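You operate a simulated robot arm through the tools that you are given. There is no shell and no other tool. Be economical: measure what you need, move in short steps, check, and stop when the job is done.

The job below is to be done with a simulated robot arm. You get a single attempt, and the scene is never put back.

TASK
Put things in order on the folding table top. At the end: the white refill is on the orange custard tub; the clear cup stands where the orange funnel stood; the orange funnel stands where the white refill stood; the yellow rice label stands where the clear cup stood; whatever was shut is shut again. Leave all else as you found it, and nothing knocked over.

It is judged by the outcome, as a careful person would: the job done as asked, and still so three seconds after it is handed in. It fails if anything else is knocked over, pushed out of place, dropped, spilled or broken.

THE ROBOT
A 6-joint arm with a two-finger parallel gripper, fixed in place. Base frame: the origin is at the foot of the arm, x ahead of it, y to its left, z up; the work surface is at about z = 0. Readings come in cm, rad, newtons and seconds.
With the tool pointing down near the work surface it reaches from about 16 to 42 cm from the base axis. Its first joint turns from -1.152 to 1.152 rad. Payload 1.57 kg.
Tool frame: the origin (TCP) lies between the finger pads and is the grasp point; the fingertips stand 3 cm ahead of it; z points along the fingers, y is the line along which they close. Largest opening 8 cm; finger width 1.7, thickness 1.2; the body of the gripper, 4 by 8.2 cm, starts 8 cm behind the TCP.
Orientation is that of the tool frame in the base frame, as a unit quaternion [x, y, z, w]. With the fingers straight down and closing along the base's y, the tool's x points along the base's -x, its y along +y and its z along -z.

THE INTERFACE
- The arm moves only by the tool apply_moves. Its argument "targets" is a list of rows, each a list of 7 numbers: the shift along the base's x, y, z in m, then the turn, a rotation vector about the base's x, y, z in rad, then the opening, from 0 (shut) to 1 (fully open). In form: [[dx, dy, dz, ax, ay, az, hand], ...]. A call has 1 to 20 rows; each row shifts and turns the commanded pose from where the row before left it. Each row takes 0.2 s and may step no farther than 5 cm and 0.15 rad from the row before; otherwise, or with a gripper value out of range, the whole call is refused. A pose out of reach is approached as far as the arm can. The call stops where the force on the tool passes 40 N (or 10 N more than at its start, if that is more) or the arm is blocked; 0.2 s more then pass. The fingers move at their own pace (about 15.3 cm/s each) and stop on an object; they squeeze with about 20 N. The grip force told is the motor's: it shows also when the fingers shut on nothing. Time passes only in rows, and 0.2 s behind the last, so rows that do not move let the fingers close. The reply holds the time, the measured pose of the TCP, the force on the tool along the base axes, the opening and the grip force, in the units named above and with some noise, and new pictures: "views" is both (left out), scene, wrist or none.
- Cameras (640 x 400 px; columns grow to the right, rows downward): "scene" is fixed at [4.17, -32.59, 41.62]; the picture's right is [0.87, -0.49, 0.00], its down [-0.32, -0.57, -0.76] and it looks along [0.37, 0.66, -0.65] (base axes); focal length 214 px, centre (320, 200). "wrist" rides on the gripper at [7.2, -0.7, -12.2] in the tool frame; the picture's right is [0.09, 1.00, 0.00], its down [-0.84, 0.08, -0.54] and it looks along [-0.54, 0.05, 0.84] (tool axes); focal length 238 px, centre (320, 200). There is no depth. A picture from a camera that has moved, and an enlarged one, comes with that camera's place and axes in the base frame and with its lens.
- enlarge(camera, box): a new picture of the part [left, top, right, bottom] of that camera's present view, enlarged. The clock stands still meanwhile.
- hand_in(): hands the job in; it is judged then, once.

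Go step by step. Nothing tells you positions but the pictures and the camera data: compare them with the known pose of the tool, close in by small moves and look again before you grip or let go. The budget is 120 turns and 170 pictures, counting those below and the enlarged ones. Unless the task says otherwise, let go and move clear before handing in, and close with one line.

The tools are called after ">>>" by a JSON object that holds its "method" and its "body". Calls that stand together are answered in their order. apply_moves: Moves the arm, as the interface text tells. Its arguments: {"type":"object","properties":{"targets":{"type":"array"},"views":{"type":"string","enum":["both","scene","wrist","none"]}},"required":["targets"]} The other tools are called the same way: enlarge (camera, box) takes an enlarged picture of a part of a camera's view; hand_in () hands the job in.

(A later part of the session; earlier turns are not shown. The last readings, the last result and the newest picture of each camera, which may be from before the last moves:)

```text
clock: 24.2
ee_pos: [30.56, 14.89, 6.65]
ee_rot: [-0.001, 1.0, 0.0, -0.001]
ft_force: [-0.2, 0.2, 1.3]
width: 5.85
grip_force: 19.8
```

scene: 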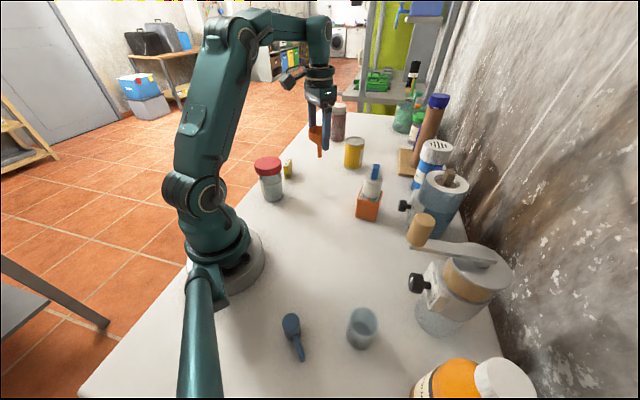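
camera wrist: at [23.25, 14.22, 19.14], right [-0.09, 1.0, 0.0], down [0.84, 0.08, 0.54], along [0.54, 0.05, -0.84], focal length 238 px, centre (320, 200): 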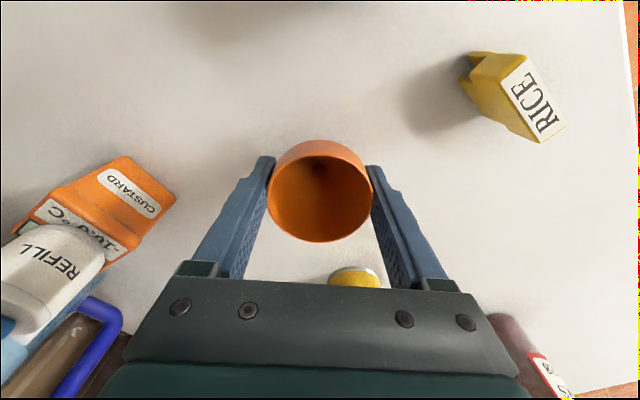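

Height matches the original grasp and there is a hint of contact. One more half-millimetre, to be sure.

>>> {"method": "apply_moves", "body": {"targets": [[0, 0, -0.0006, 0, 0, 0, 0.65], [0, 0, 0, 0, 0, 0, 0.65]], "views": "none"}}

>>> {"method": "enlarge", "body": {"camera": "scene", "box": [290, 130, 350, 200]}}

```text
clock: 24.8
ee_pos: [30.62, 15.03, 6.72]
ee_rot: [-0.001, 1.0, 0.0, 0.0]
ft_force: [-1.9, -2.0, 12.6]
width: 5.87
grip_force: 19.3
```

```text
5.71 times, centred on (320, 165) of scene
camera zoom: at [4.17, -32.59, 41.62], right [0.87, -0.49, 0.0], down [-0.32, -0.57, -0.76], along [0.37, 0.66, -0.65], focal length 1226 px, centre (320, 400)
```

zoom: 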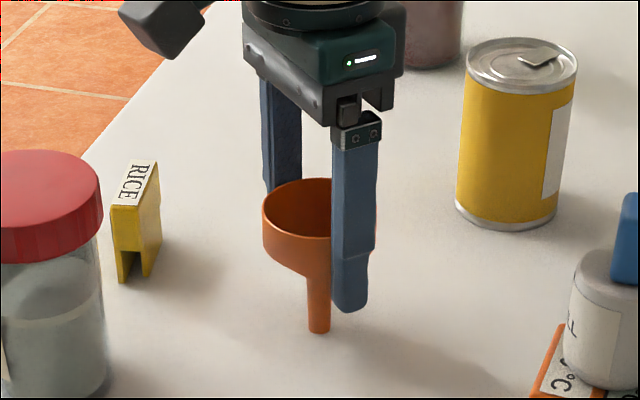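

Firm contact. I'll ease off half a millimetre and open in small steps.

>>> {"method": "apply_moves", "body": {"targets": [[0, 0, 0.0004, 0, 0, 0, 0.65], [0, 0, 0, 0, 0, 0, 0.74], [0, 0, 0, 0, 0, 0, 0.78], [0, 0, 0, 0, 0, 0, 0.88], [0, 0, 0, 0, 0, 0, 1]], "views": "wrist"}}

>>> {"method": "enlarge", "body": {"camera": "scene", "box": [290, 130, 350, 200]}}

```text
clock: 26.0
ee_pos: [30.54, 15.02, 6.7]
ee_rot: [0.0, 1.0, 0.0, -0.001]
ft_force: [0.2, 0.3, -0.8]
width: 8.0
grip_force: 0.0
camera wrist: at [23.36, 14.44, 18.91], right [-0.09, 1.0, 0.0], down [0.84, 0.08, 0.54], along [0.54, 0.05, -0.84], focal length 238 px, centre (320, 200)
```

wrist: 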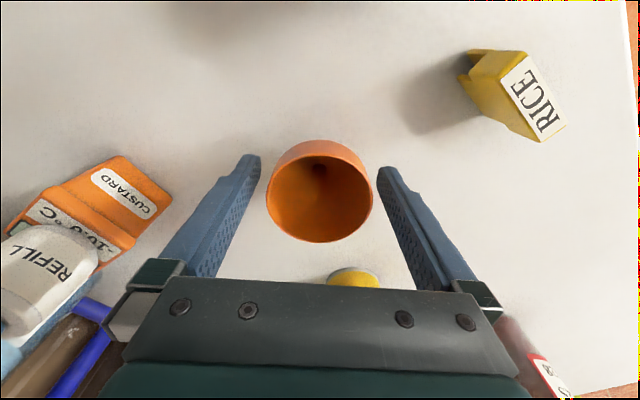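

```text
5.71 times, centred on (320, 165) of scene
camera zoom: at [4.17, -32.59, 41.62], right [0.87, -0.49, 0.0], down [-0.32, -0.57, -0.76], along [0.37, 0.66, -0.65], focal length 1226 px, centre (320, 400)
```

zoom: 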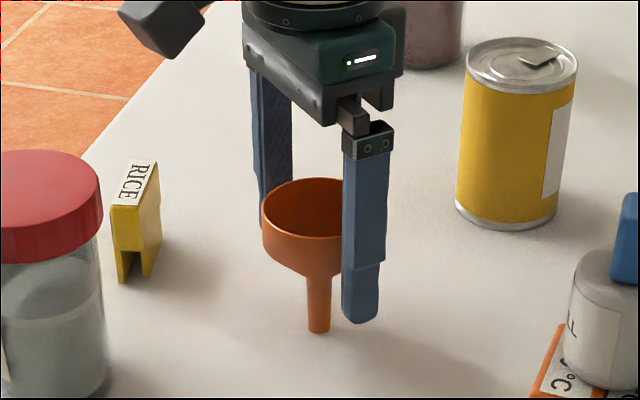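

The funnel stands on the refill's old spot. I'll rise straight up and head toward the cup at about (15.8, -25.5), staying clear of the grinder handle near (23, -23, 22).

>>> {"method": "apply_moves", "body": {"targets": [[0, 0, 0.02, 0, 0, 0, 1], [0, 0, 0.04, 0, 0, 0, 1], [0, 0, 0.04, 0, 0, 0, 1], [-0.02, -0.02, 0.03, 0, 0, 0, 1], [-0.02, -0.04, 0, 0, 0, 0, 1], [-0.02, -0.04, 0, 0, 0, 0, 1], [-0.01, -0.04, 0, 0, 0, 0, 1], [-0.02, -0.04, 0, 0, 0, 0, 1], [-0.02, -0.04, 0, 0, 0, 0, 1], [-0.015, -0.04, 0, 0, 0, 0, 1], [-0.02, -0.04, 0, 0, 0, 0, 1], [0, 0, 0, 0, 0, 0, 1]]}}

>>> {"method": "enlarge", "body": {"camera": "scene", "box": [280, 110, 400, 230]}}

```text
clock: 28.6
ee_pos: [15.9, -14.96, 19.69]
ee_rot: [0.0, 1.0, 0.001, -0.001]
ft_force: [-0.9, -0.4, 0.6]
width: 8.01
grip_force: 0.0
camera wrist: at [8.79, -15.57, 31.86], right [-0.09, 1.0, 0.0], down [0.84, 0.08, 0.54], along [0.54, 0.05, -0.84], focal length 238 px, centre (320, 200)
```

scene: 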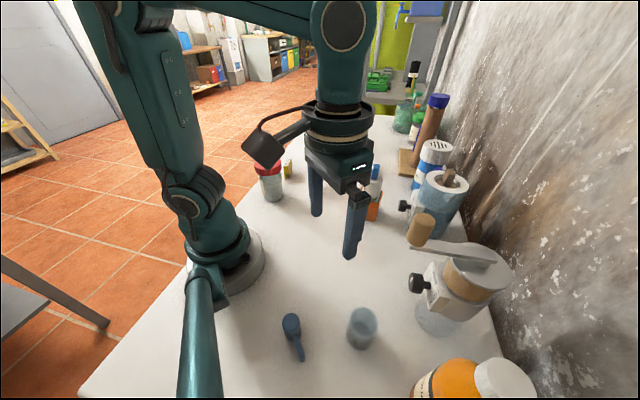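
wrist: 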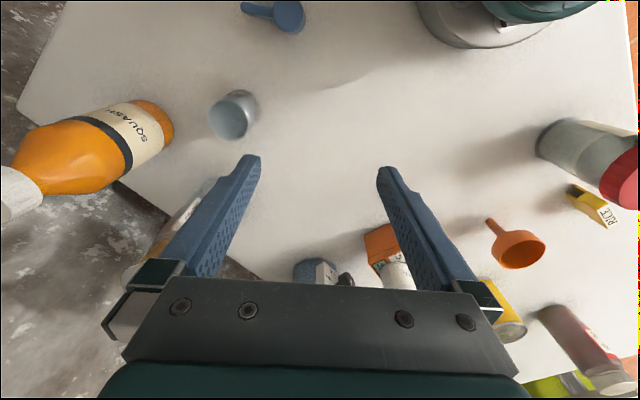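

```text
3.33 times, centred on (340, 170) of scene
camera zoom: at [4.17, -32.59, 41.62], right [0.87, -0.49, 0.0], down [-0.32, -0.57, -0.76], along [0.37, 0.66, -0.65], focal length 715 px, centre (253, 300)
```

zoom: 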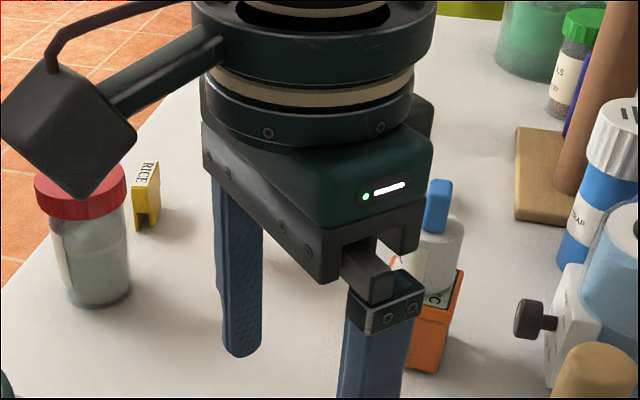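

The cup appears to be at about (15.9, -24.7), 4.7 cm wide. I'll move closer above it to refine.

>>> {"method": "apply_moves", "body": {"targets": [[-0.005, -0.04, 0, 0, 0, 0, 1], [0, -0.04, 0, 0, 0, 0, 1], [0, 0, 0, 0, 0, 0, 1]]}}

>>> {"method": "enlarge", "body": {"camera": "wrist", "box": [200, 60, 400, 220]}}

```text
clock: 29.4
ee_pos: [15.41, -23.05, 19.59]
ee_rot: [-0.001, 1.0, 0.0, -0.001]
ft_force: [0.1, 0.9, 0.3]
width: 8.01
grip_force: 0.1
camera wrist: at [8.3, -23.51, 31.89], right [-0.09, 1.0, 0.0], down [0.84, 0.08, 0.54], along [0.54, 0.05, -0.84], focal length 238 px, centre (320, 200)
```

scene: 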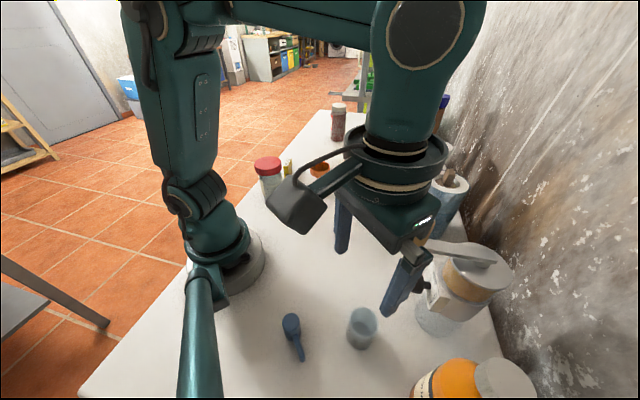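
wrist: 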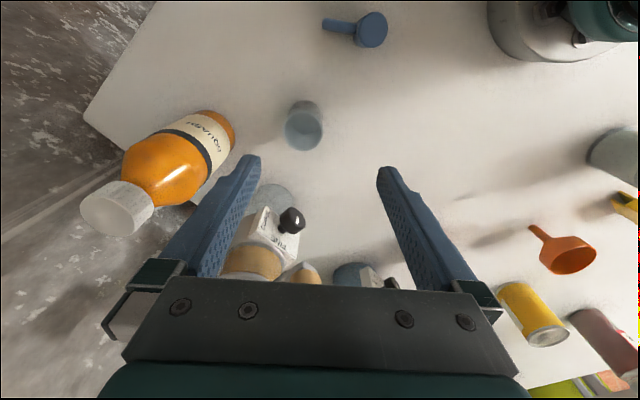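

```text
2.50 times, centred on (300, 140) of wrist
camera zoom: at [8.3, -23.51, 31.89], right [-0.09, 1.0, 0.0], down [0.84, 0.08, 0.54], along [0.54, 0.05, -0.84], focal length 596 px, centre (370, 350)
```

zoom: 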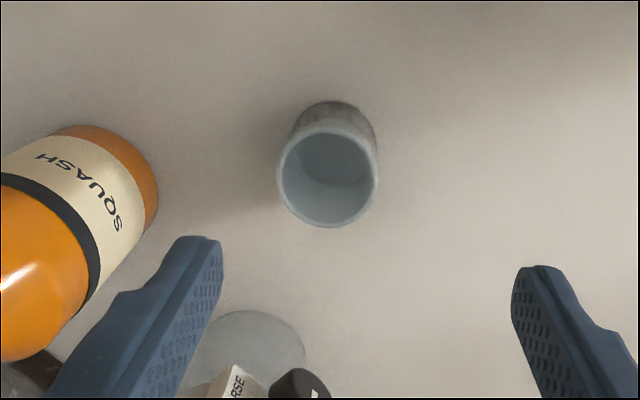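

The cup's centre is about (16.0, -24.75), 4.3 cm wide and about 6 cm high. To keep the wrist clear of the grinder handle, I'll tilt the tool back 0.2 rad about y (parallel to the closing axis), align, and lower partway with the fingers open 0.85.

>>> {"method": "apply_moves", "body": {"targets": [[0, 0, 0, 0, -0.1, 0, 0.85], [0, 0, 0, 0, -0.1, 0, 0.85], [0.005, -0.017, 0, 0, 0, 0, 0.85], [0, 0, -0.04, 0, 0, 0, 0.85], [0, 0, -0.04, 0, 0, 0, 0.85], [0, 0, 0, 0, 0, 0, 0.85]]}}

>>> {"method": "enlarge", "body": {"camera": "scene", "box": [300, 170, 500, 380]}}

>>> {"method": "enlarge", "body": {"camera": "wrist", "box": [220, 60, 420, 220]}}

```text
clock: 30.8
ee_pos: [16.01, -24.61, 11.61]
ee_rot: [-0.001, 0.995, -0.001, 0.099]
ft_force: [-0.2, 0.6, 0.4]
width: 6.81
grip_force: 0.2
camera wrist: at [6.58, -25.28, 22.2], right [-0.09, 1.0, -0.02], down [0.71, 0.08, 0.7], along [0.7, 0.05, -0.72], focal length 238 px, centre (320, 200)
```

scene: 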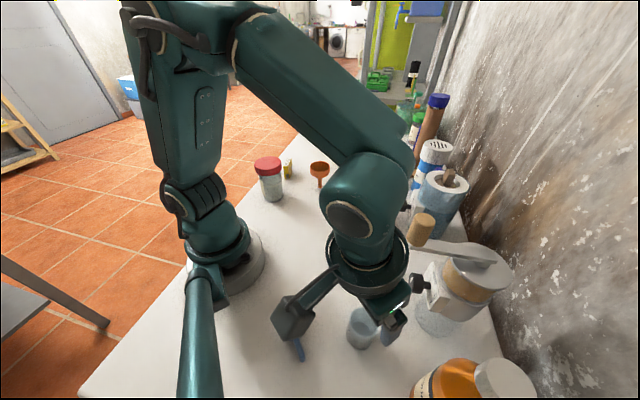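
wrist: 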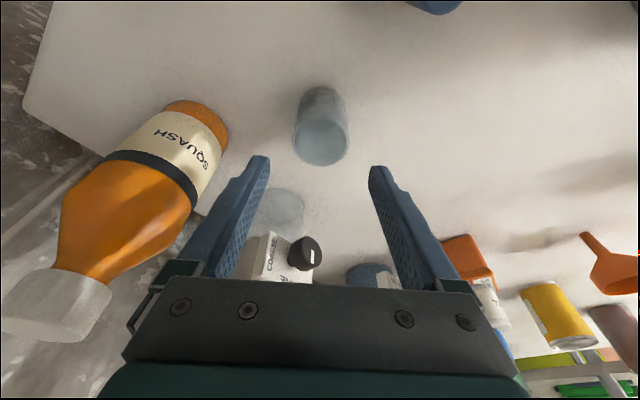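

```text
1.90 times, centred on (400, 275) of scene
camera zoom: at [4.17, -32.59, 41.62], right [0.87, -0.49, 0.0], down [-0.32, -0.57, -0.76], along [0.37, 0.66, -0.65], focal length 408 px, centre (168, 57)
```

zoom: 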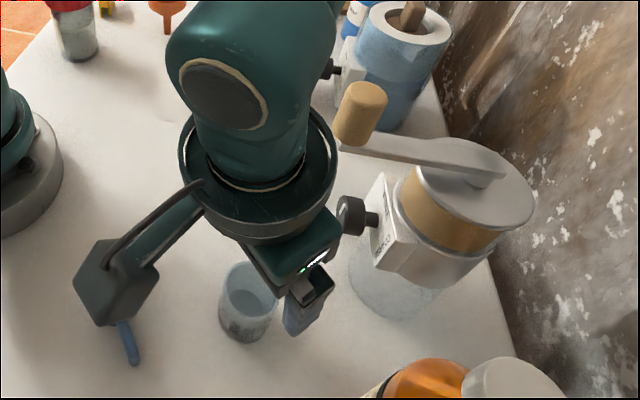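

```text
2.50 times, centred on (320, 140) of wrist
camera zoom: at [6.58, -25.28, 22.2], right [-0.09, 1.0, -0.02], down [0.71, 0.08, 0.7], along [0.7, 0.05, -0.72], focal length 596 px, centre (320, 350)
```

zoom: 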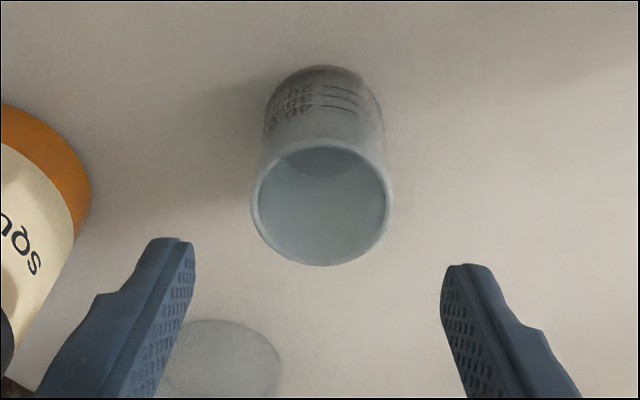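

The cup is centred at about (16.2, -24.75) and the wrist is beside the handle. I'll lower in steps to grasp height and look before closing.

>>> {"method": "apply_moves", "body": {"targets": [[0.001, -0.001, -0.025, 0, 0, 0, 0.85], [0, 0, -0.025, 0, 0, 0, 0.85], [0, 0, -0.02, 0, 0, 0, 0.85], [0, 0, 0, 0, 0, 0, 0.85]]}}

>>> {"method": "enlarge", "body": {"camera": "scene", "box": [300, 170, 500, 380]}}

```text
clock: 31.8
ee_pos: [16.06, -24.72, 4.59]
ee_rot: [-0.001, 0.995, -0.001, 0.1]
ft_force: [0.1, -0.1, 0.2]
width: 6.82
grip_force: 0.0
camera wrist: at [6.69, -25.39, 15.19], right [-0.09, 1.0, -0.02], down [0.71, 0.08, 0.7], along [0.69, 0.05, -0.72], focal length 238 px, centre (320, 200)
```

scene: 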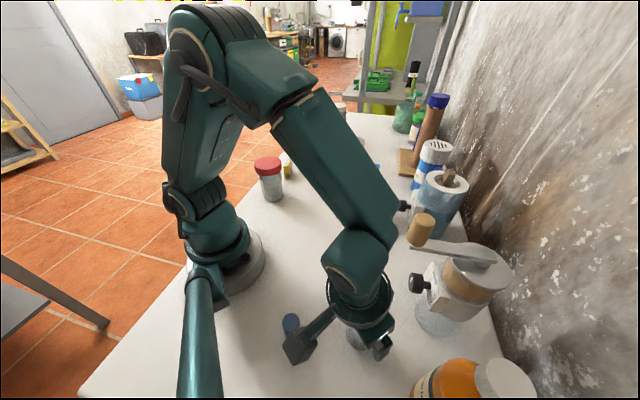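
wrist: 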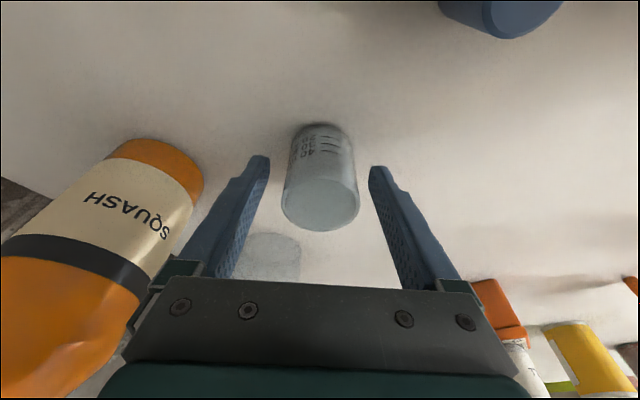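

```text
1.90 times, centred on (400, 275) of scene
camera zoom: at [4.17, -32.59, 41.62], right [0.87, -0.49, 0.0], down [-0.32, -0.57, -0.76], along [0.37, 0.66, -0.65], focal length 408 px, centre (168, 57)
```

zoom: 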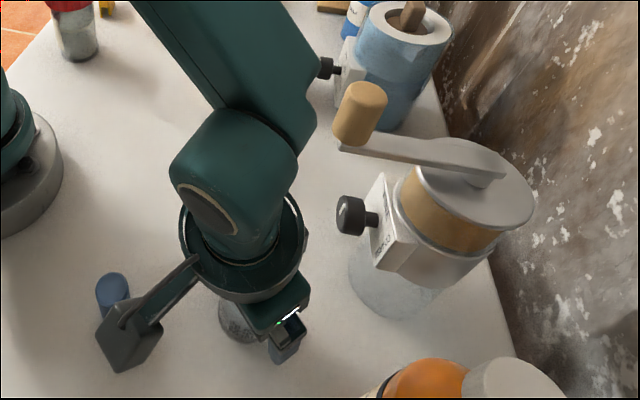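

The cup is centred between the fingers. Closing in steps.

>>> {"method": "apply_moves", "body": {"targets": [[0.001, -0.001, -0.003, 0, 0, 0, 0.7], [0, 0, 0, 0, 0, 0, 0.6], [0, 0, 0, 0, 0, 0, 0.55], [0, 0, 0, 0, 0, 0, 0.5], [0, 0, 0, 0, 0, 0, 0.42], [0, 0, 0, 0, 0, 0, 0.42]], "views": "wrist"}}

```text
clock: 33.2
ee_pos: [16.19, -24.85, 4.28]
ee_rot: [-0.001, 0.995, 0.0, 0.099]
ft_force: [0.3, 0.5, -0.1]
width: 4.34
grip_force: 19.7
camera wrist: at [6.8, -25.49, 14.91], right [-0.09, 1.0, -0.02], down [0.71, 0.08, 0.7], along [0.69, 0.05, -0.72], focal length 238 px, centre (320, 200)
```

wrist: 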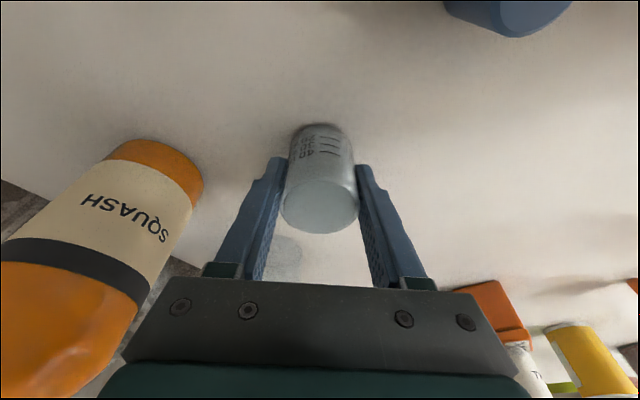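

The cup is held (4.34 wide), home at (16.2, -24.8). I'll lift, move away from the handle along +y, then across to the funnel's old spot (27.6, -13.4), keeping the same tilt.

>>> {"method": "apply_moves", "body": {"targets": [[0, 0, 0.02, 0, 0, 0, 0.42], [0, 0, 0.03, 0, 0, 0, 0.42], [0, 0, 0.02, 0, 0, 0, 0.42], [0, 0.03, 0, 0, 0, 0, 0.42], [0, 0.03, 0, 0, 0, 0, 0.42], [0, 0.03, 0, 0, 0, 0, 0.42], [0.02, 0.02, 0, 0, 0, 0, 0.42], [0.03, 0.004, 0, 0, 0, 0, 0.42], [0.03, 0, 0, 0, 0, 0, 0.42], [0.033, 0, 0, 0, 0, 0, 0.42], [0, 0, 0, 0, 0, 0, 0.42]]}}

>>> {"method": "enlarge", "body": {"camera": "scene", "box": [320, 170, 440, 270]}}

```text
clock: 35.6
ee_pos: [27.37, -13.46, 11.37]
ee_rot: [-0.001, 0.995, 0.0, 0.099]
ft_force: [-0.2, 0.3, 0.6]
width: 4.37
grip_force: 19.6
camera wrist: at [18.06, -13.98, 21.94], right [-0.09, 1.0, -0.02], down [0.71, 0.08, 0.7], along [0.69, 0.05, -0.72], focal length 238 px, centre (320, 200)
```

scene: 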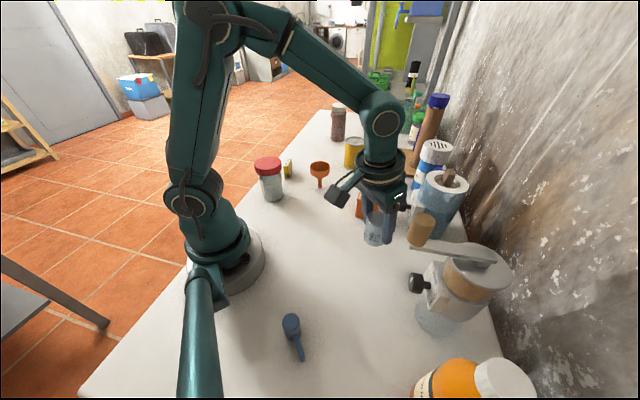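
wrist: 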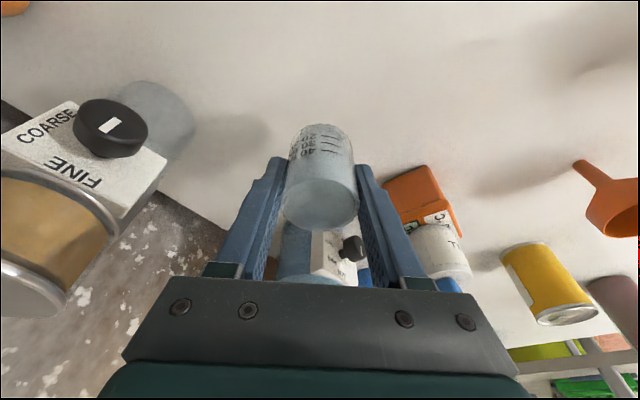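

```text
4.00 times, centred on (380, 220) of scene
camera zoom: at [4.17, -32.59, 41.62], right [0.87, -0.49, 0.0], down [-0.32, -0.57, -0.76], along [0.37, 0.66, -0.65], focal length 858 px, centre (80, 120)
```

zoom: 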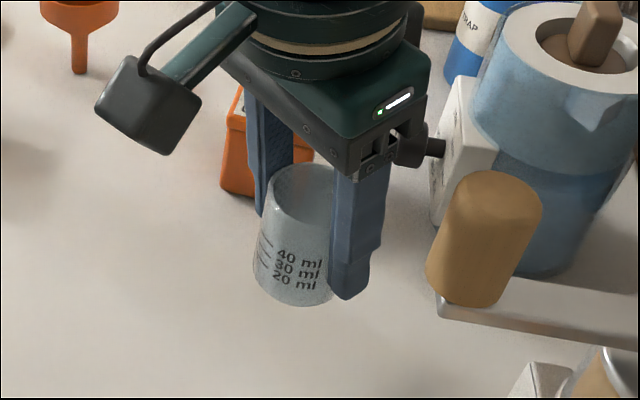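

The cup is over the funnel's old spot. Lowering to just above the table.

>>> {"method": "apply_moves", "body": {"targets": [[0.002, 0, -0.03, 0, 0, 0, 0.42], [0, 0, -0.03, 0, 0, 0, 0.42], [0, 0, -0.007, 0, 0, 0, 0.42], [0, 0, 0, 0, 0, 0, 0.42]], "views": "none"}}

>>> {"method": "enlarge", "body": {"camera": "scene", "box": [320, 170, 440, 270]}}

```text
clock: 36.6
ee_pos: [27.64, -13.48, 4.77]
ee_rot: [-0.001, 0.995, 0.0, 0.099]
ft_force: [0.4, 0.4, -0.3]
width: 4.37
grip_force: 19.6
```

```text
4.00 times, centred on (380, 220) of scene
camera zoom: at [4.17, -32.59, 41.62], right [0.87, -0.49, 0.0], down [-0.32, -0.57, -0.76], along [0.37, 0.66, -0.65], focal length 858 px, centre (80, 120)
```

zoom: 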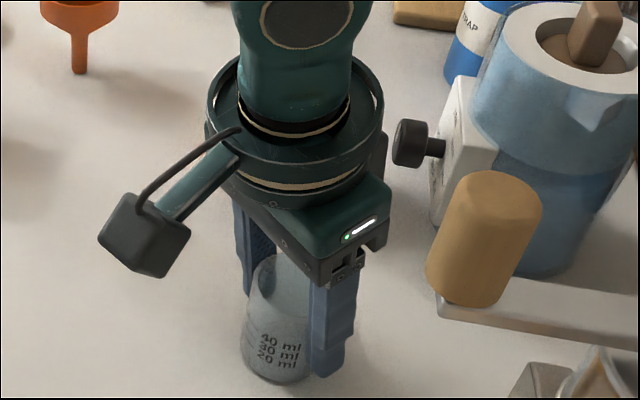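

Position looks right. Creeping down to contact.

>>> {"method": "apply_moves", "body": {"targets": [[0, 0.0005, -0.003, 0, 0, 0, 0.42], [0, 0, -0.001, 0, 0, 0, 0.42], [0, 0, 0, 0, 0, 0, 0.42]], "views": "none"}}

```text
clock: 37.4
ee_pos: [27.7, -13.46, 4.25]
ee_rot: [-0.001, 0.995, -0.001, 0.099]
ft_force: [2.3, -0.2, 5.9]
width: 4.35
grip_force: 20.2
```

Contact is light (5.9 N) at the original grasp height. I'll open in steps and look.

>>> {"method": "apply_moves", "body": {"targets": [[0, 0, 0.0002, 0, 0, 0, 0.55], [0, 0, 0, 0, 0, 0, 0.62], [0, 0, 0, 0, 0, 0, 0.8], [0, 0, 0, 0, 0, 0, 0.85]], "views": "wrist"}}

>>> {"method": "enlarge", "body": {"camera": "scene", "box": [320, 170, 440, 270]}}

```text
clock: 38.4
ee_pos: [27.68, -13.38, 4.36]
ee_rot: [-0.001, 0.995, 0.0, 0.099]
ft_force: [-0.2, -0.5, 0.2]
width: 6.79
grip_force: 0.0
camera wrist: at [18.28, -14.02, 14.86], right [-0.09, 1.0, -0.02], down [0.71, 0.08, 0.7], along [0.69, 0.05, -0.72], focal length 238 px, centre (320, 200)
```

wrist: 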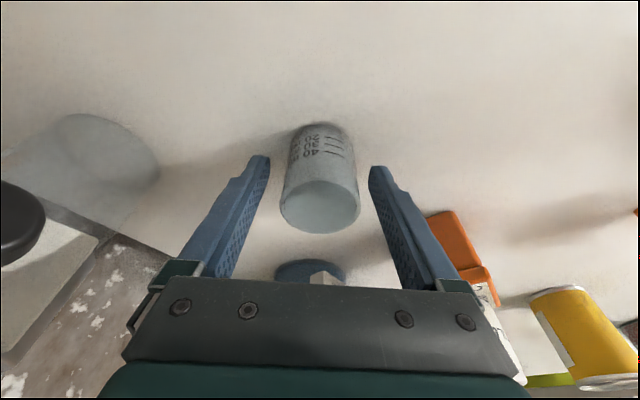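

```text
4.00 times, centred on (380, 220) of scene
camera zoom: at [4.17, -32.59, 41.62], right [0.87, -0.49, 0.0], down [-0.32, -0.57, -0.76], along [0.37, 0.66, -0.65], focal length 858 px, centre (80, 120)
```

zoom: 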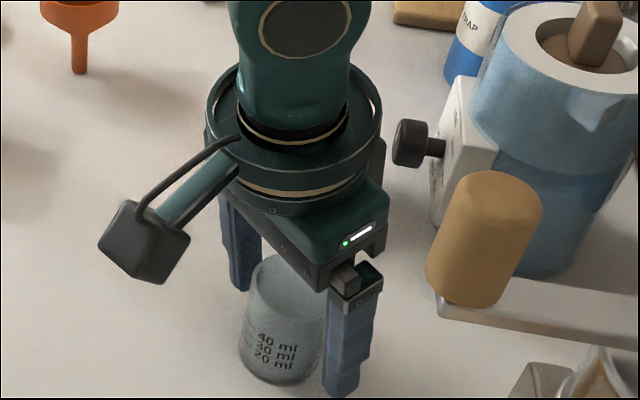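

The cup stands at the funnel's old spot. I'll rise straight up and travel toward the rice label near (24, 25), looking on the way.

>>> {"method": "apply_moves", "body": {"targets": [[0, 0, 0.03, 0, 0, 0, 0.85], [0, 0, 0.04, 0, 0, 0, 0.85], [0, 0, 0.04, 0, 0, 0, 0.85], [-0.03, 0.03, 0.03, 0, 0.1, 0, 1], [-0.02, 0.04, 0, 0, 0.1, 0, 1], [-0.01, 0.045, 0, 0, 0, 0, 1], [0, 0.045, 0, 0, 0, 0, 1], [0, 0.045, 0, 0, 0, 0, 1], [0, 0.045, 0, 0, 0, 0, 1], [0, 0.045, 0, 0, 0, 0, 1], [0, 0.03, 0, 0, 0, 0, 1], [0, 0, 0, 0, 0, 0, 1]]}}

>>> {"method": "enlarge", "body": {"camera": "scene", "box": [340, 180, 440, 280]}}

>>> {"method": "enlarge", "body": {"camera": "wrist", "box": [300, 40, 440, 150]}}

```text
refused: row 4 steps farther than a row can; nothing moved
```

```text
4.00 times, centred on (390, 230) of scene
camera zoom: at [4.17, -32.59, 41.62], right [0.87, -0.49, 0.0], down [-0.32, -0.57, -0.76], along [0.37, 0.66, -0.65], focal length 858 px, centre (40, 80)
```

zoom: 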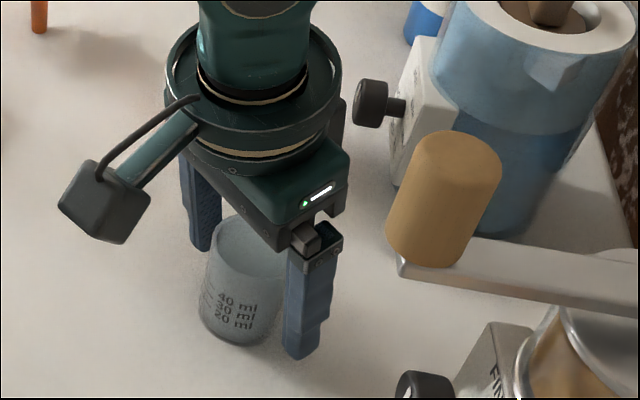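

```text
3.64 times, centred on (370, 95) of wrist
camera zoom: at [18.28, -14.02, 14.86], right [-0.09, 1.0, -0.02], down [0.71, 0.08, 0.7], along [0.69, 0.05, -0.72], focal length 867 px, centre (138, 582)
```

zoom: 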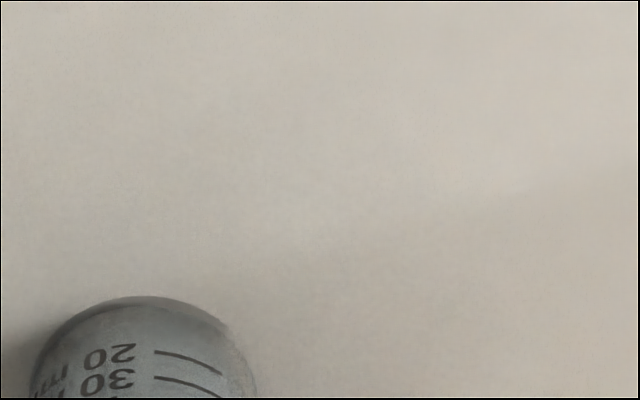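

The move was refused for one over-long row; the cup stands fine. I'll repeat with shorter steps.

>>> {"method": "apply_moves", "body": {"targets": [[0, 0, 0.03, 0, 0, 0, 0.85], [0, 0, 0.04, 0, 0, 0, 0.85], [0, 0, 0.04, 0, 0, 0, 0.85], [-0.02, 0.03, 0.03, 0, 0.1, 0, 1], [-0.02, 0.04, 0, 0, 0.1, 0, 1], [-0.02, 0.04, 0, 0, 0, 0, 1], [0, 0.045, 0, 0, 0, 0, 1], [0, 0.045, 0, 0, 0, 0, 1], [0, 0.045, 0, 0, 0, 0, 1], [0, 0.045, 0, 0, 0, 0, 1], [0, 0.035, 0, 0, 0, 0, 1], [0, 0, 0, 0, 0, 0, 1]]}}

>>> {"method": "enlarge", "body": {"camera": "scene", "box": [320, 180, 440, 280]}}

>>> {"method": "enlarge", "body": {"camera": "wrist", "box": [280, 80, 440, 200]}}

```text
clock: 41.0
ee_pos: [21.8, 19.17, 18.29]
ee_rot: [-0.001, 1.0, 0.0, -0.001]
ft_force: [-0.6, -0.1, -0.1]
width: 8.01
grip_force: 0.1
camera wrist: at [14.72, 18.54, 30.48], right [-0.09, 1.0, 0.0], down [0.84, 0.08, 0.54], along [0.54, 0.05, -0.84], focal length 238 px, centre (320, 200)
```

scene: 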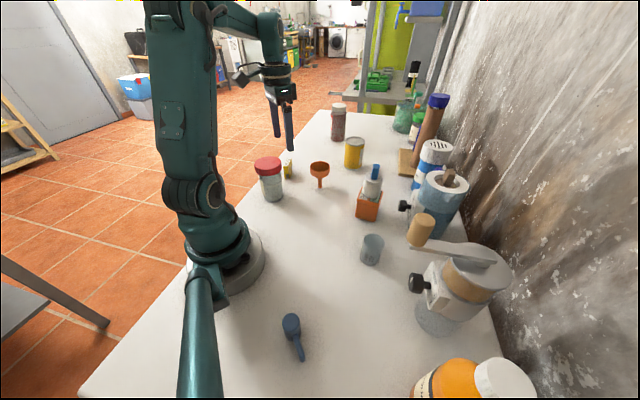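
wrist: 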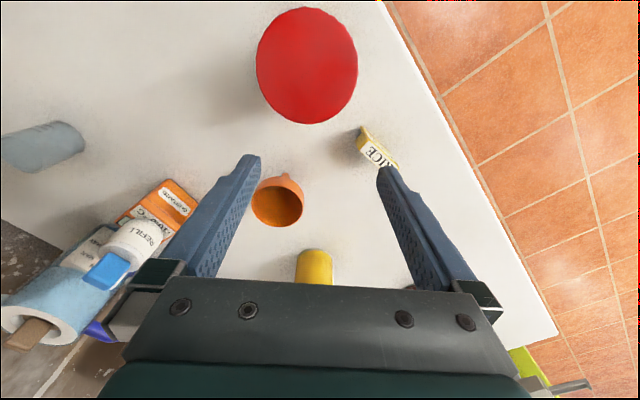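

```text
4.00 times, centred on (380, 230) of scene
camera zoom: at [4.17, -32.59, 41.62], right [0.87, -0.49, 0.0], down [-0.32, -0.57, -0.76], along [0.37, 0.66, -0.65], focal length 858 px, centre (80, 80)
```

zoom: 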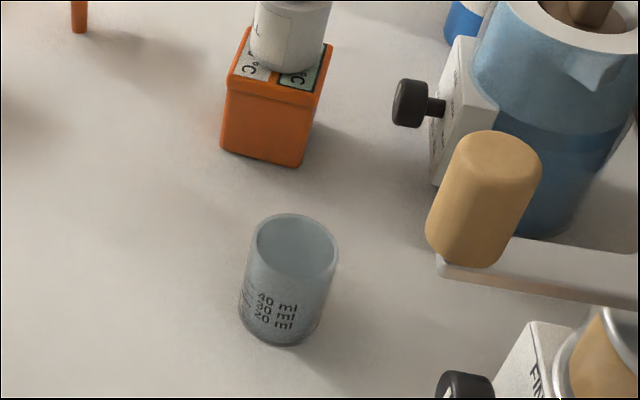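

```text
3.33 times, centred on (360, 140) of wrist
camera zoom: at [14.72, 18.54, 30.48], right [-0.09, 1.0, 0.0], down [0.84, 0.08, 0.54], along [0.54, 0.05, -0.84], focal length 794 px, centre (187, 400)
```

zoom: 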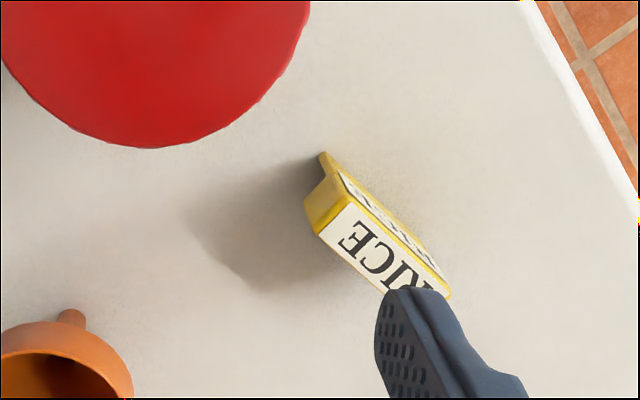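

The rice label is partly hidden by a finger. I'll shift the tool left to bring it between the fingers for a clear look.

>>> {"method": "apply_moves", "body": {"targets": [[0, 0.035, 0, 0, 0, 0, 1], [-0.01, 0.02, -0.01, 0, 0, 0, 1], [0, 0, 0, 0, 0, 0, 1]], "views": "wrist"}}

>>> {"method": "enlarge", "body": {"camera": "wrist", "box": [260, 90, 400, 200]}}

>>> {"method": "enlarge", "body": {"camera": "scene", "box": [260, 140, 330, 200]}}

```text
clock: 41.8
ee_pos: [20.69, 24.55, 17.27]
ee_rot: [-0.001, 1.0, 0.0, -0.001]
ft_force: [0.0, -0.2, 0.7]
width: 7.99
grip_force: 0.0
camera wrist: at [13.54, 24.01, 29.49], right [-0.09, 1.0, 0.0], down [0.84, 0.08, 0.54], along [0.54, 0.05, -0.84], focal length 238 px, centre (320, 200)
```

wrist: 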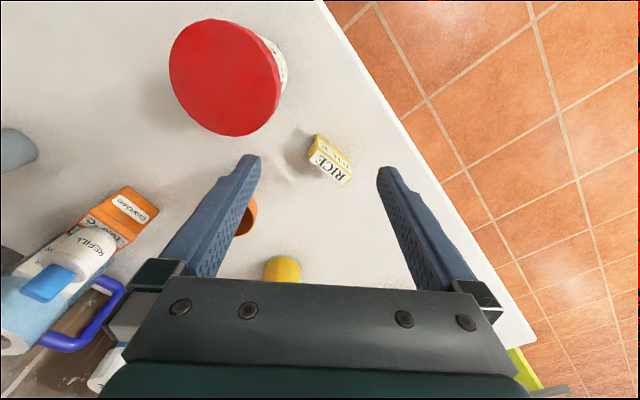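

```text
3.64 times, centred on (330, 145) of wrist
camera zoom: at [13.54, 24.01, 29.49], right [-0.09, 1.0, 0.0], down [0.84, 0.08, 0.54], along [0.54, 0.05, -0.84], focal length 867 px, centre (284, 400)
```

zoom: 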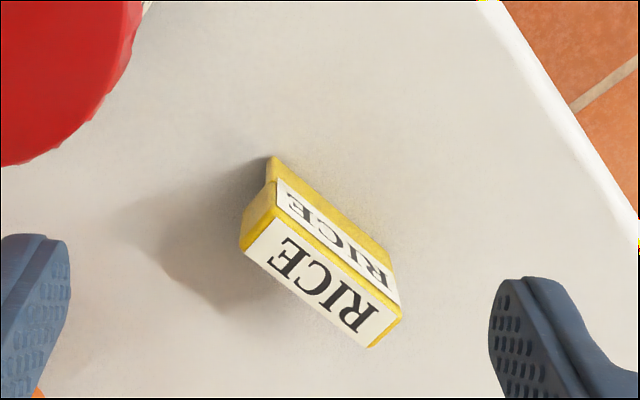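

```text
6.67 times, centred on (295, 170) of scene
camera zoom: at [4.17, -32.59, 41.62], right [0.87, -0.49, 0.0], down [-0.32, -0.57, -0.76], along [0.37, 0.66, -0.65], focal length 1430 px, centre (487, 400)
```

zoom: 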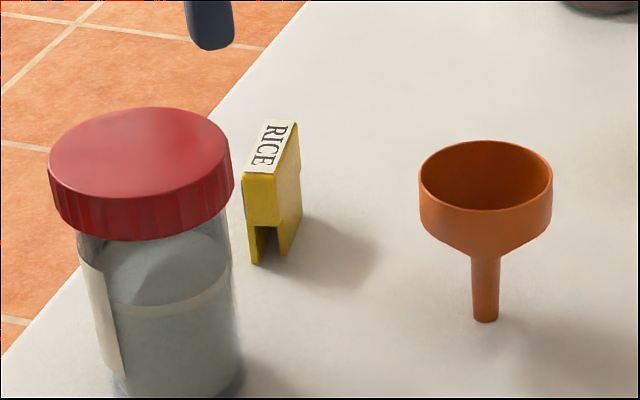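

The label is an inverted-U block about 5.4 × 1.6 × 5 cm, centred at (24.85, 26.25), long axis at about 54° from x. I'll grip it by its ends: yaw -0.63 rad with a 0.15 rad tilt about the closing axis (away from the jar, and useful later by the handle).

>>> {"method": "apply_moves", "body": {"targets": [[0.01, 0.005, 0, 0, 0, -0.126, 1], [0.01, 0.004, 0, 0, 0, -0.126, 1], [0.01, 0.004, 0, 0, 0, -0.126, 1], [0.01, 0.004, 0, 0, 0, -0.126, 1], [0.002, 0, 0, 0, 0, -0.126, 1], [0, 0, 0, -0.088, -0.121, 0, 1], [0, 0, -0.03, 0, 0, 0, 1], [0, 0, 0, 0, 0, 0, 1]]}}

>>> {"method": "enlarge", "body": {"camera": "wrist", "box": [220, 60, 420, 220]}}

>>> {"method": "enlarge", "body": {"camera": "scene", "box": [250, 110, 340, 200]}}

```text
clock: 43.6
ee_pos: [24.91, 26.38, 14.35]
ee_rot: [0.308, 0.948, -0.023, 0.07]
ft_force: [0.8, -0.3, -0.6]
width: 8.02
grip_force: 0.1
camera wrist: at [17.36, 31.13, 25.27], right [0.51, 0.86, -0.01], down [0.65, -0.38, 0.66], along [0.56, -0.35, -0.75], focal length 238 px, centre (320, 200)
```

scene: 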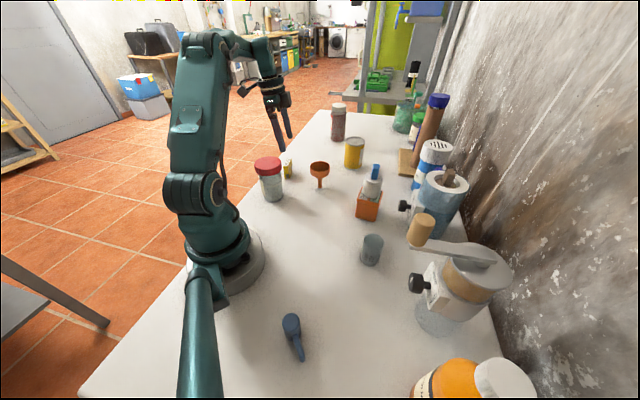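
wrist: 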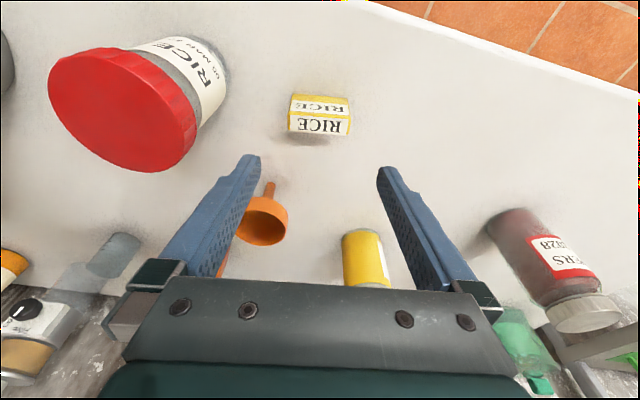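

```text
2.50 times, centred on (320, 140) of wrist
camera zoom: at [17.36, 31.13, 25.27], right [0.51, 0.86, -0.01], down [0.65, -0.38, 0.66], along [0.56, -0.35, -0.75], focal length 596 px, centre (320, 350)
```

zoom: 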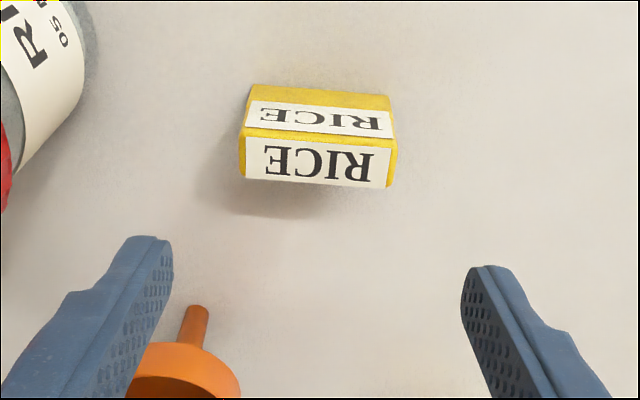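

```text
4.44 times, centred on (295, 155) of scene
camera zoom: at [4.17, -32.59, 41.62], right [0.87, -0.49, 0.0], down [-0.32, -0.57, -0.76], along [0.37, 0.66, -0.65], focal length 953 px, centre (431, 400)
```

zoom: 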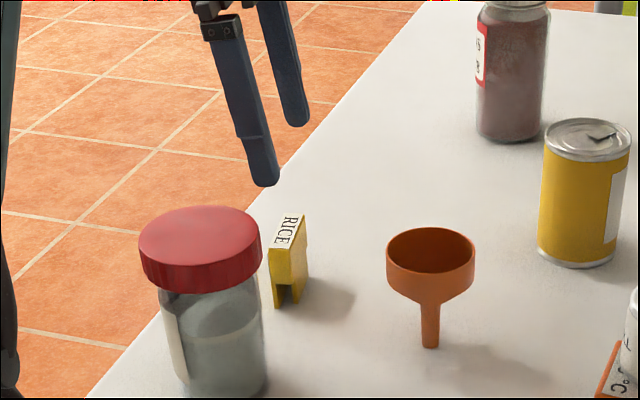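

The label is squarely aligned between the fingers at (24.8, 26.2). Lowering over it in steps.

>>> {"method": "apply_moves", "body": {"targets": [[-0.001, -0.0015, -0.03, 0, 0, 0, 1], [0, 0, -0.03, 0, 0, 0, 1], [0, 0, -0.025, 0, 0, 0, 1], [0, 0, -0.02, 0, 0, 0, 1], [0, 0, 0, 0, 0, 0, 1]], "views": "wrist"}}

>>> {"method": "enlarge", "body": {"camera": "scene", "box": [250, 110, 340, 200]}}

```text
clock: 44.8
ee_pos: [24.75, 26.14, 3.9]
ee_rot: [0.309, 0.948, -0.024, 0.07]
ft_force: [0.2, -0.9, -0.9]
width: 8.0
grip_force: 0.2
camera wrist: at [17.17, 30.98, 14.75], right [0.51, 0.86, -0.01], down [0.65, -0.38, 0.66], along [0.56, -0.35, -0.75], focal length 238 px, centre (320, 200)
```

wrist: 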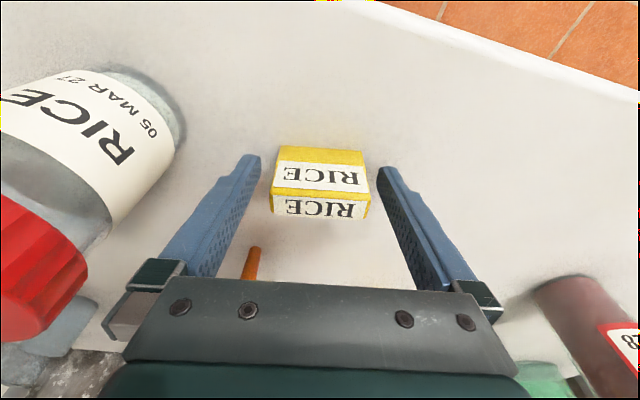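

```text
4.44 times, centred on (295, 155) of scene
camera zoom: at [4.17, -32.59, 41.62], right [0.87, -0.49, 0.0], down [-0.32, -0.57, -0.76], along [0.37, 0.66, -0.65], focal length 953 px, centre (431, 400)
```

zoom: 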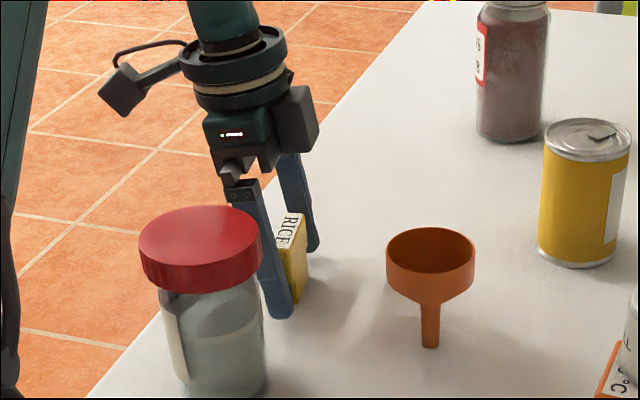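

The label sits centred between the fingers. A 2 mm nudge, then close in steps.

>>> {"method": "apply_moves", "body": {"targets": [[0.0015, -0.001, -0.002, 0, 0, 0, 0.85], [0, 0, 0, 0, 0, 0, 0.75], [0, 0, 0, 0, 0, 0, 0.68], [0, 0, 0, 0, 0, 0, 0.62], [0, 0, 0, 0, 0, 0, 0.58], [0, 0, 0, 0, 0, 0, 0.55], [0, 0, 0, 0, 0, 0, 0.55]], "views": "wrist"}}

>>> {"method": "enlarge", "body": {"camera": "scene", "box": [250, 110, 340, 200]}}

```text
clock: 46.4
ee_pos: [24.88, 26.11, 3.56]
ee_rot: [0.308, 0.949, -0.022, 0.071]
ft_force: [-0.6, -0.7, 0.3]
width: 5.55
grip_force: 19.9
camera wrist: at [17.36, 30.87, 14.59], right [0.51, 0.86, -0.01], down [0.65, -0.38, 0.66], along [0.56, -0.35, -0.75], focal length 238 px, centre (320, 200)
```

wrist: 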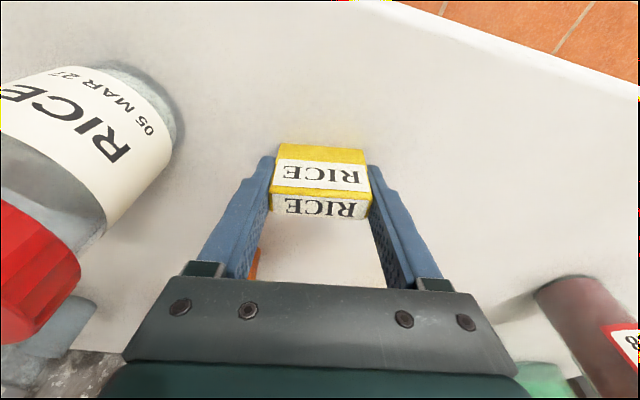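

```text
4.44 times, centred on (295, 155) of scene
camera zoom: at [4.17, -32.59, 41.62], right [0.87, -0.49, 0.0], down [-0.32, -0.57, -0.76], along [0.37, 0.66, -0.65], focal length 953 px, centre (431, 400)
```

zoom: 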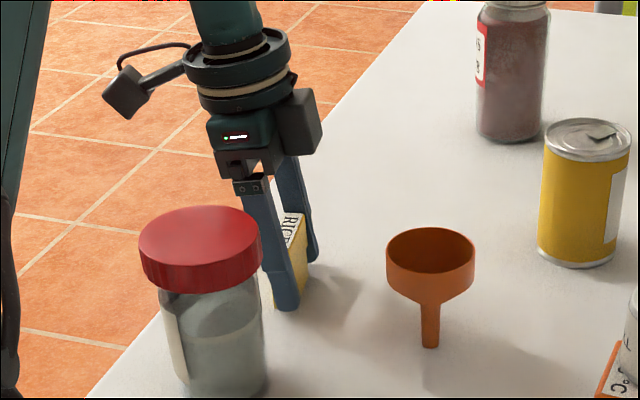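

Held (5.55 wide). I'll lift, turn back to yaw 0 (keeping the tilt), and carry it along x≈22 to near the cup's old spot.

>>> {"method": "apply_moves", "body": {"targets": [[0, 0, 0.02, 0, 0, 0, 0.55], [0, 0, 0.04, 0, 0, 0, 0.55], [0, 0, 0.04, 0, 0, 0, 0.55], [0, 0, 0.03, 0, 0, 0, 0.55], [0, -0.03, 0, 0, 0, 0.126, 0.55], [-0.01, -0.035, 0, 0, 0, 0.126, 0.55], [-0.01, -0.035, 0, 0, 0, 0.126, 0.55], [0, -0.035, 0, 0, 0, 0.126, 0.55], [0, -0.035, 0, 0, 0, 0.126, 0.55], [0, -0.04, 0, 0, 0, 0, 0.55], [0, -0.04, 0, 0, 0, 0, 0.55], [-0.01, -0.04, 0, 0, 0, 0, 0.55], [-0.02, -0.04, 0, 0, 0, 0, 0.55], [-0.02, -0.04, 0, 0, 0, 0, 0.55], [-0.01, -0.04, 0, 0, 0, 0, 0.55], [0, 0, 0, 0, 0, 0, 0.55]]}}

```text
clock: 49.8
ee_pos: [16.95, -14.95, 16.66]
ee_rot: [-0.001, 0.997, 0.0, 0.075]
ft_force: [0.0, -0.4, -0.5]
width: 5.49
grip_force: 19.9
camera wrist: at [8.09, -15.47, 27.61], right [-0.09, 1.0, -0.01], down [0.75, 0.08, 0.66], along [0.66, 0.05, -0.75], focal length 238 px, centre (320, 200)
```

scene: 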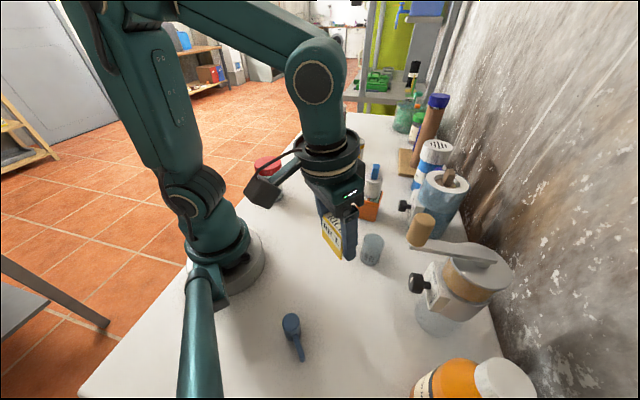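
wrist: 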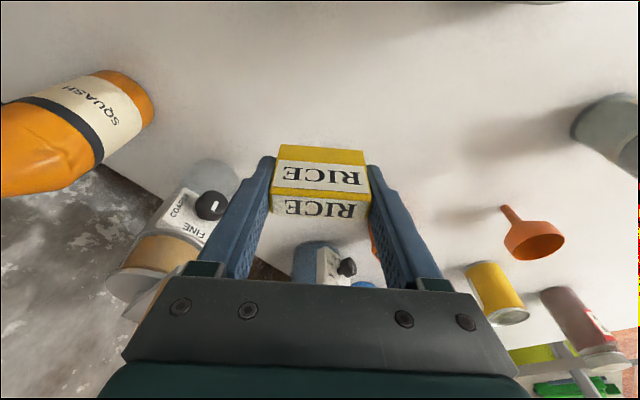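

Everything behind is still standing. I'll move over (16.1, -24.8) and lower partway.

>>> {"method": "apply_moves", "body": {"targets": [[-0.008, -0.04, 0, 0, 0, 0, 0.55], [0, -0.04, 0, 0, 0, 0, 0.55], [0, -0.0185, 0, 0, 0, 0, 0.55], [0, 0, -0.04, 0, 0, 0, 0.55], [0, 0, -0.03, 0, 0, 0, 0.55], [0, 0, 0, 0, 0, 0, 0.55]]}}

>>> {"method": "enlarge", "body": {"camera": "scene", "box": [300, 170, 500, 380]}}

```text
clock: 51.2
ee_pos: [16.05, -24.79, 9.61]
ee_rot: [-0.001, 0.997, 0.0, 0.075]
ft_force: [-0.2, 0.6, -0.4]
width: 5.53
grip_force: 19.9
camera wrist: at [7.24, -25.45, 20.58], right [-0.09, 1.0, -0.01], down [0.75, 0.08, 0.66], along [0.66, 0.05, -0.75], focal length 238 px, centre (320, 200)
```

scene: 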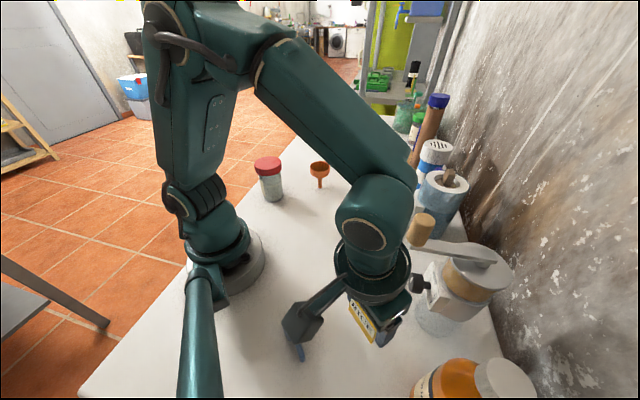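
wrist: 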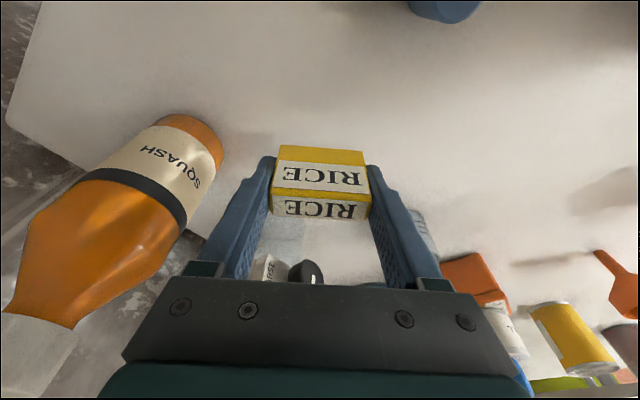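

```text
1.90 times, centred on (400, 275) of scene
camera zoom: at [4.17, -32.59, 41.62], right [0.87, -0.49, 0.0], down [-0.32, -0.57, -0.76], along [0.37, 0.66, -0.65], focal length 408 px, centre (168, 57)
```

zoom: 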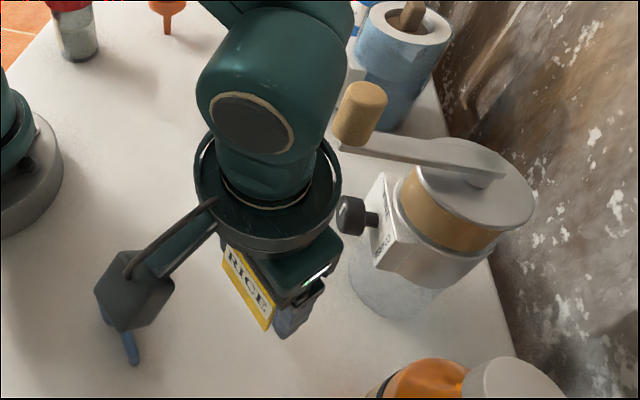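

Clear of the handle and knob. Lowering to just above the table.

>>> {"method": "apply_moves", "body": {"targets": [[0, 0, -0.025, 0, 0, 0, 0.55], [0, 0, -0.025, 0, 0, 0, 0.55], [0, 0, -0.006, 0, 0, 0, 0.55], [0, 0, 0, 0, 0, 0, 0.55]], "views": "wrist"}}

>>> {"method": "enlarge", "body": {"camera": "scene", "box": [300, 200, 500, 400]}}

```text
clock: 52.2
ee_pos: [16.14, -24.91, 4.01]
ee_rot: [0.0, 0.997, 0.0, 0.075]
ft_force: [-0.1, 0.6, 0.7]
width: 5.52
grip_force: 20.3
camera wrist: at [7.28, -25.42, 15.01], right [-0.09, 1.0, -0.01], down [0.75, 0.08, 0.66], along [0.66, 0.05, -0.75], focal length 238 px, centre (320, 200)
```

wrist: 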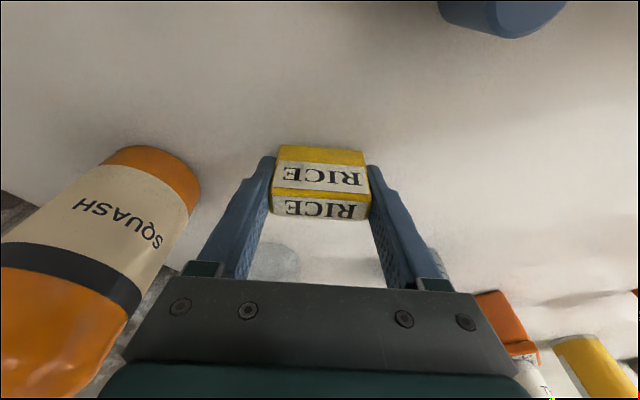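

```text
2.00 times, centred on (400, 300) of scene
camera zoom: at [4.17, -32.59, 41.62], right [0.87, -0.49, 0.0], down [-0.32, -0.57, -0.76], along [0.37, 0.66, -0.65], focal length 429 px, centre (160, 0)
```

zoom: 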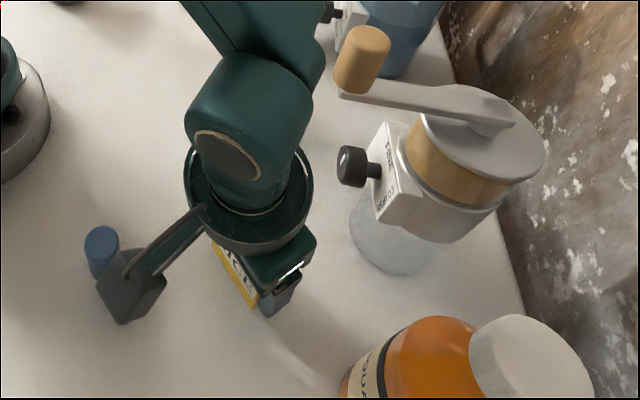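

Level and in place, a few mm up. Creeping down to contact.

>>> {"method": "apply_moves", "body": {"targets": [[0, 0, -0.003, 0, 0, 0, 0.55], [0, 0, -0.001, 0, 0, 0, 0.55], [0, 0, 0, 0, 0, 0, 0.55]], "views": "none"}}

```text
clock: 53.0
ee_pos: [16.07, -24.91, 3.61]
ee_rot: [-0.001, 0.997, 0.001, 0.074]
ft_force: [-0.8, -0.5, -0.3]
width: 5.52
grip_force: 19.8
```

>>> {"method": "apply_moves", "body": {"targets": [[0, 0, -0.0008, 0, 0, 0, 0.55], [0, 0, 0, 0, 0, 0, 0.55]], "views": "none"}}

```text
clock: 53.6
ee_pos: [16.24, -24.85, 3.56]
ee_rot: [-0.001, 0.997, -0.002, 0.074]
ft_force: [-2.8, 2.8, 13.3]
width: 5.52
grip_force: 20.4
```

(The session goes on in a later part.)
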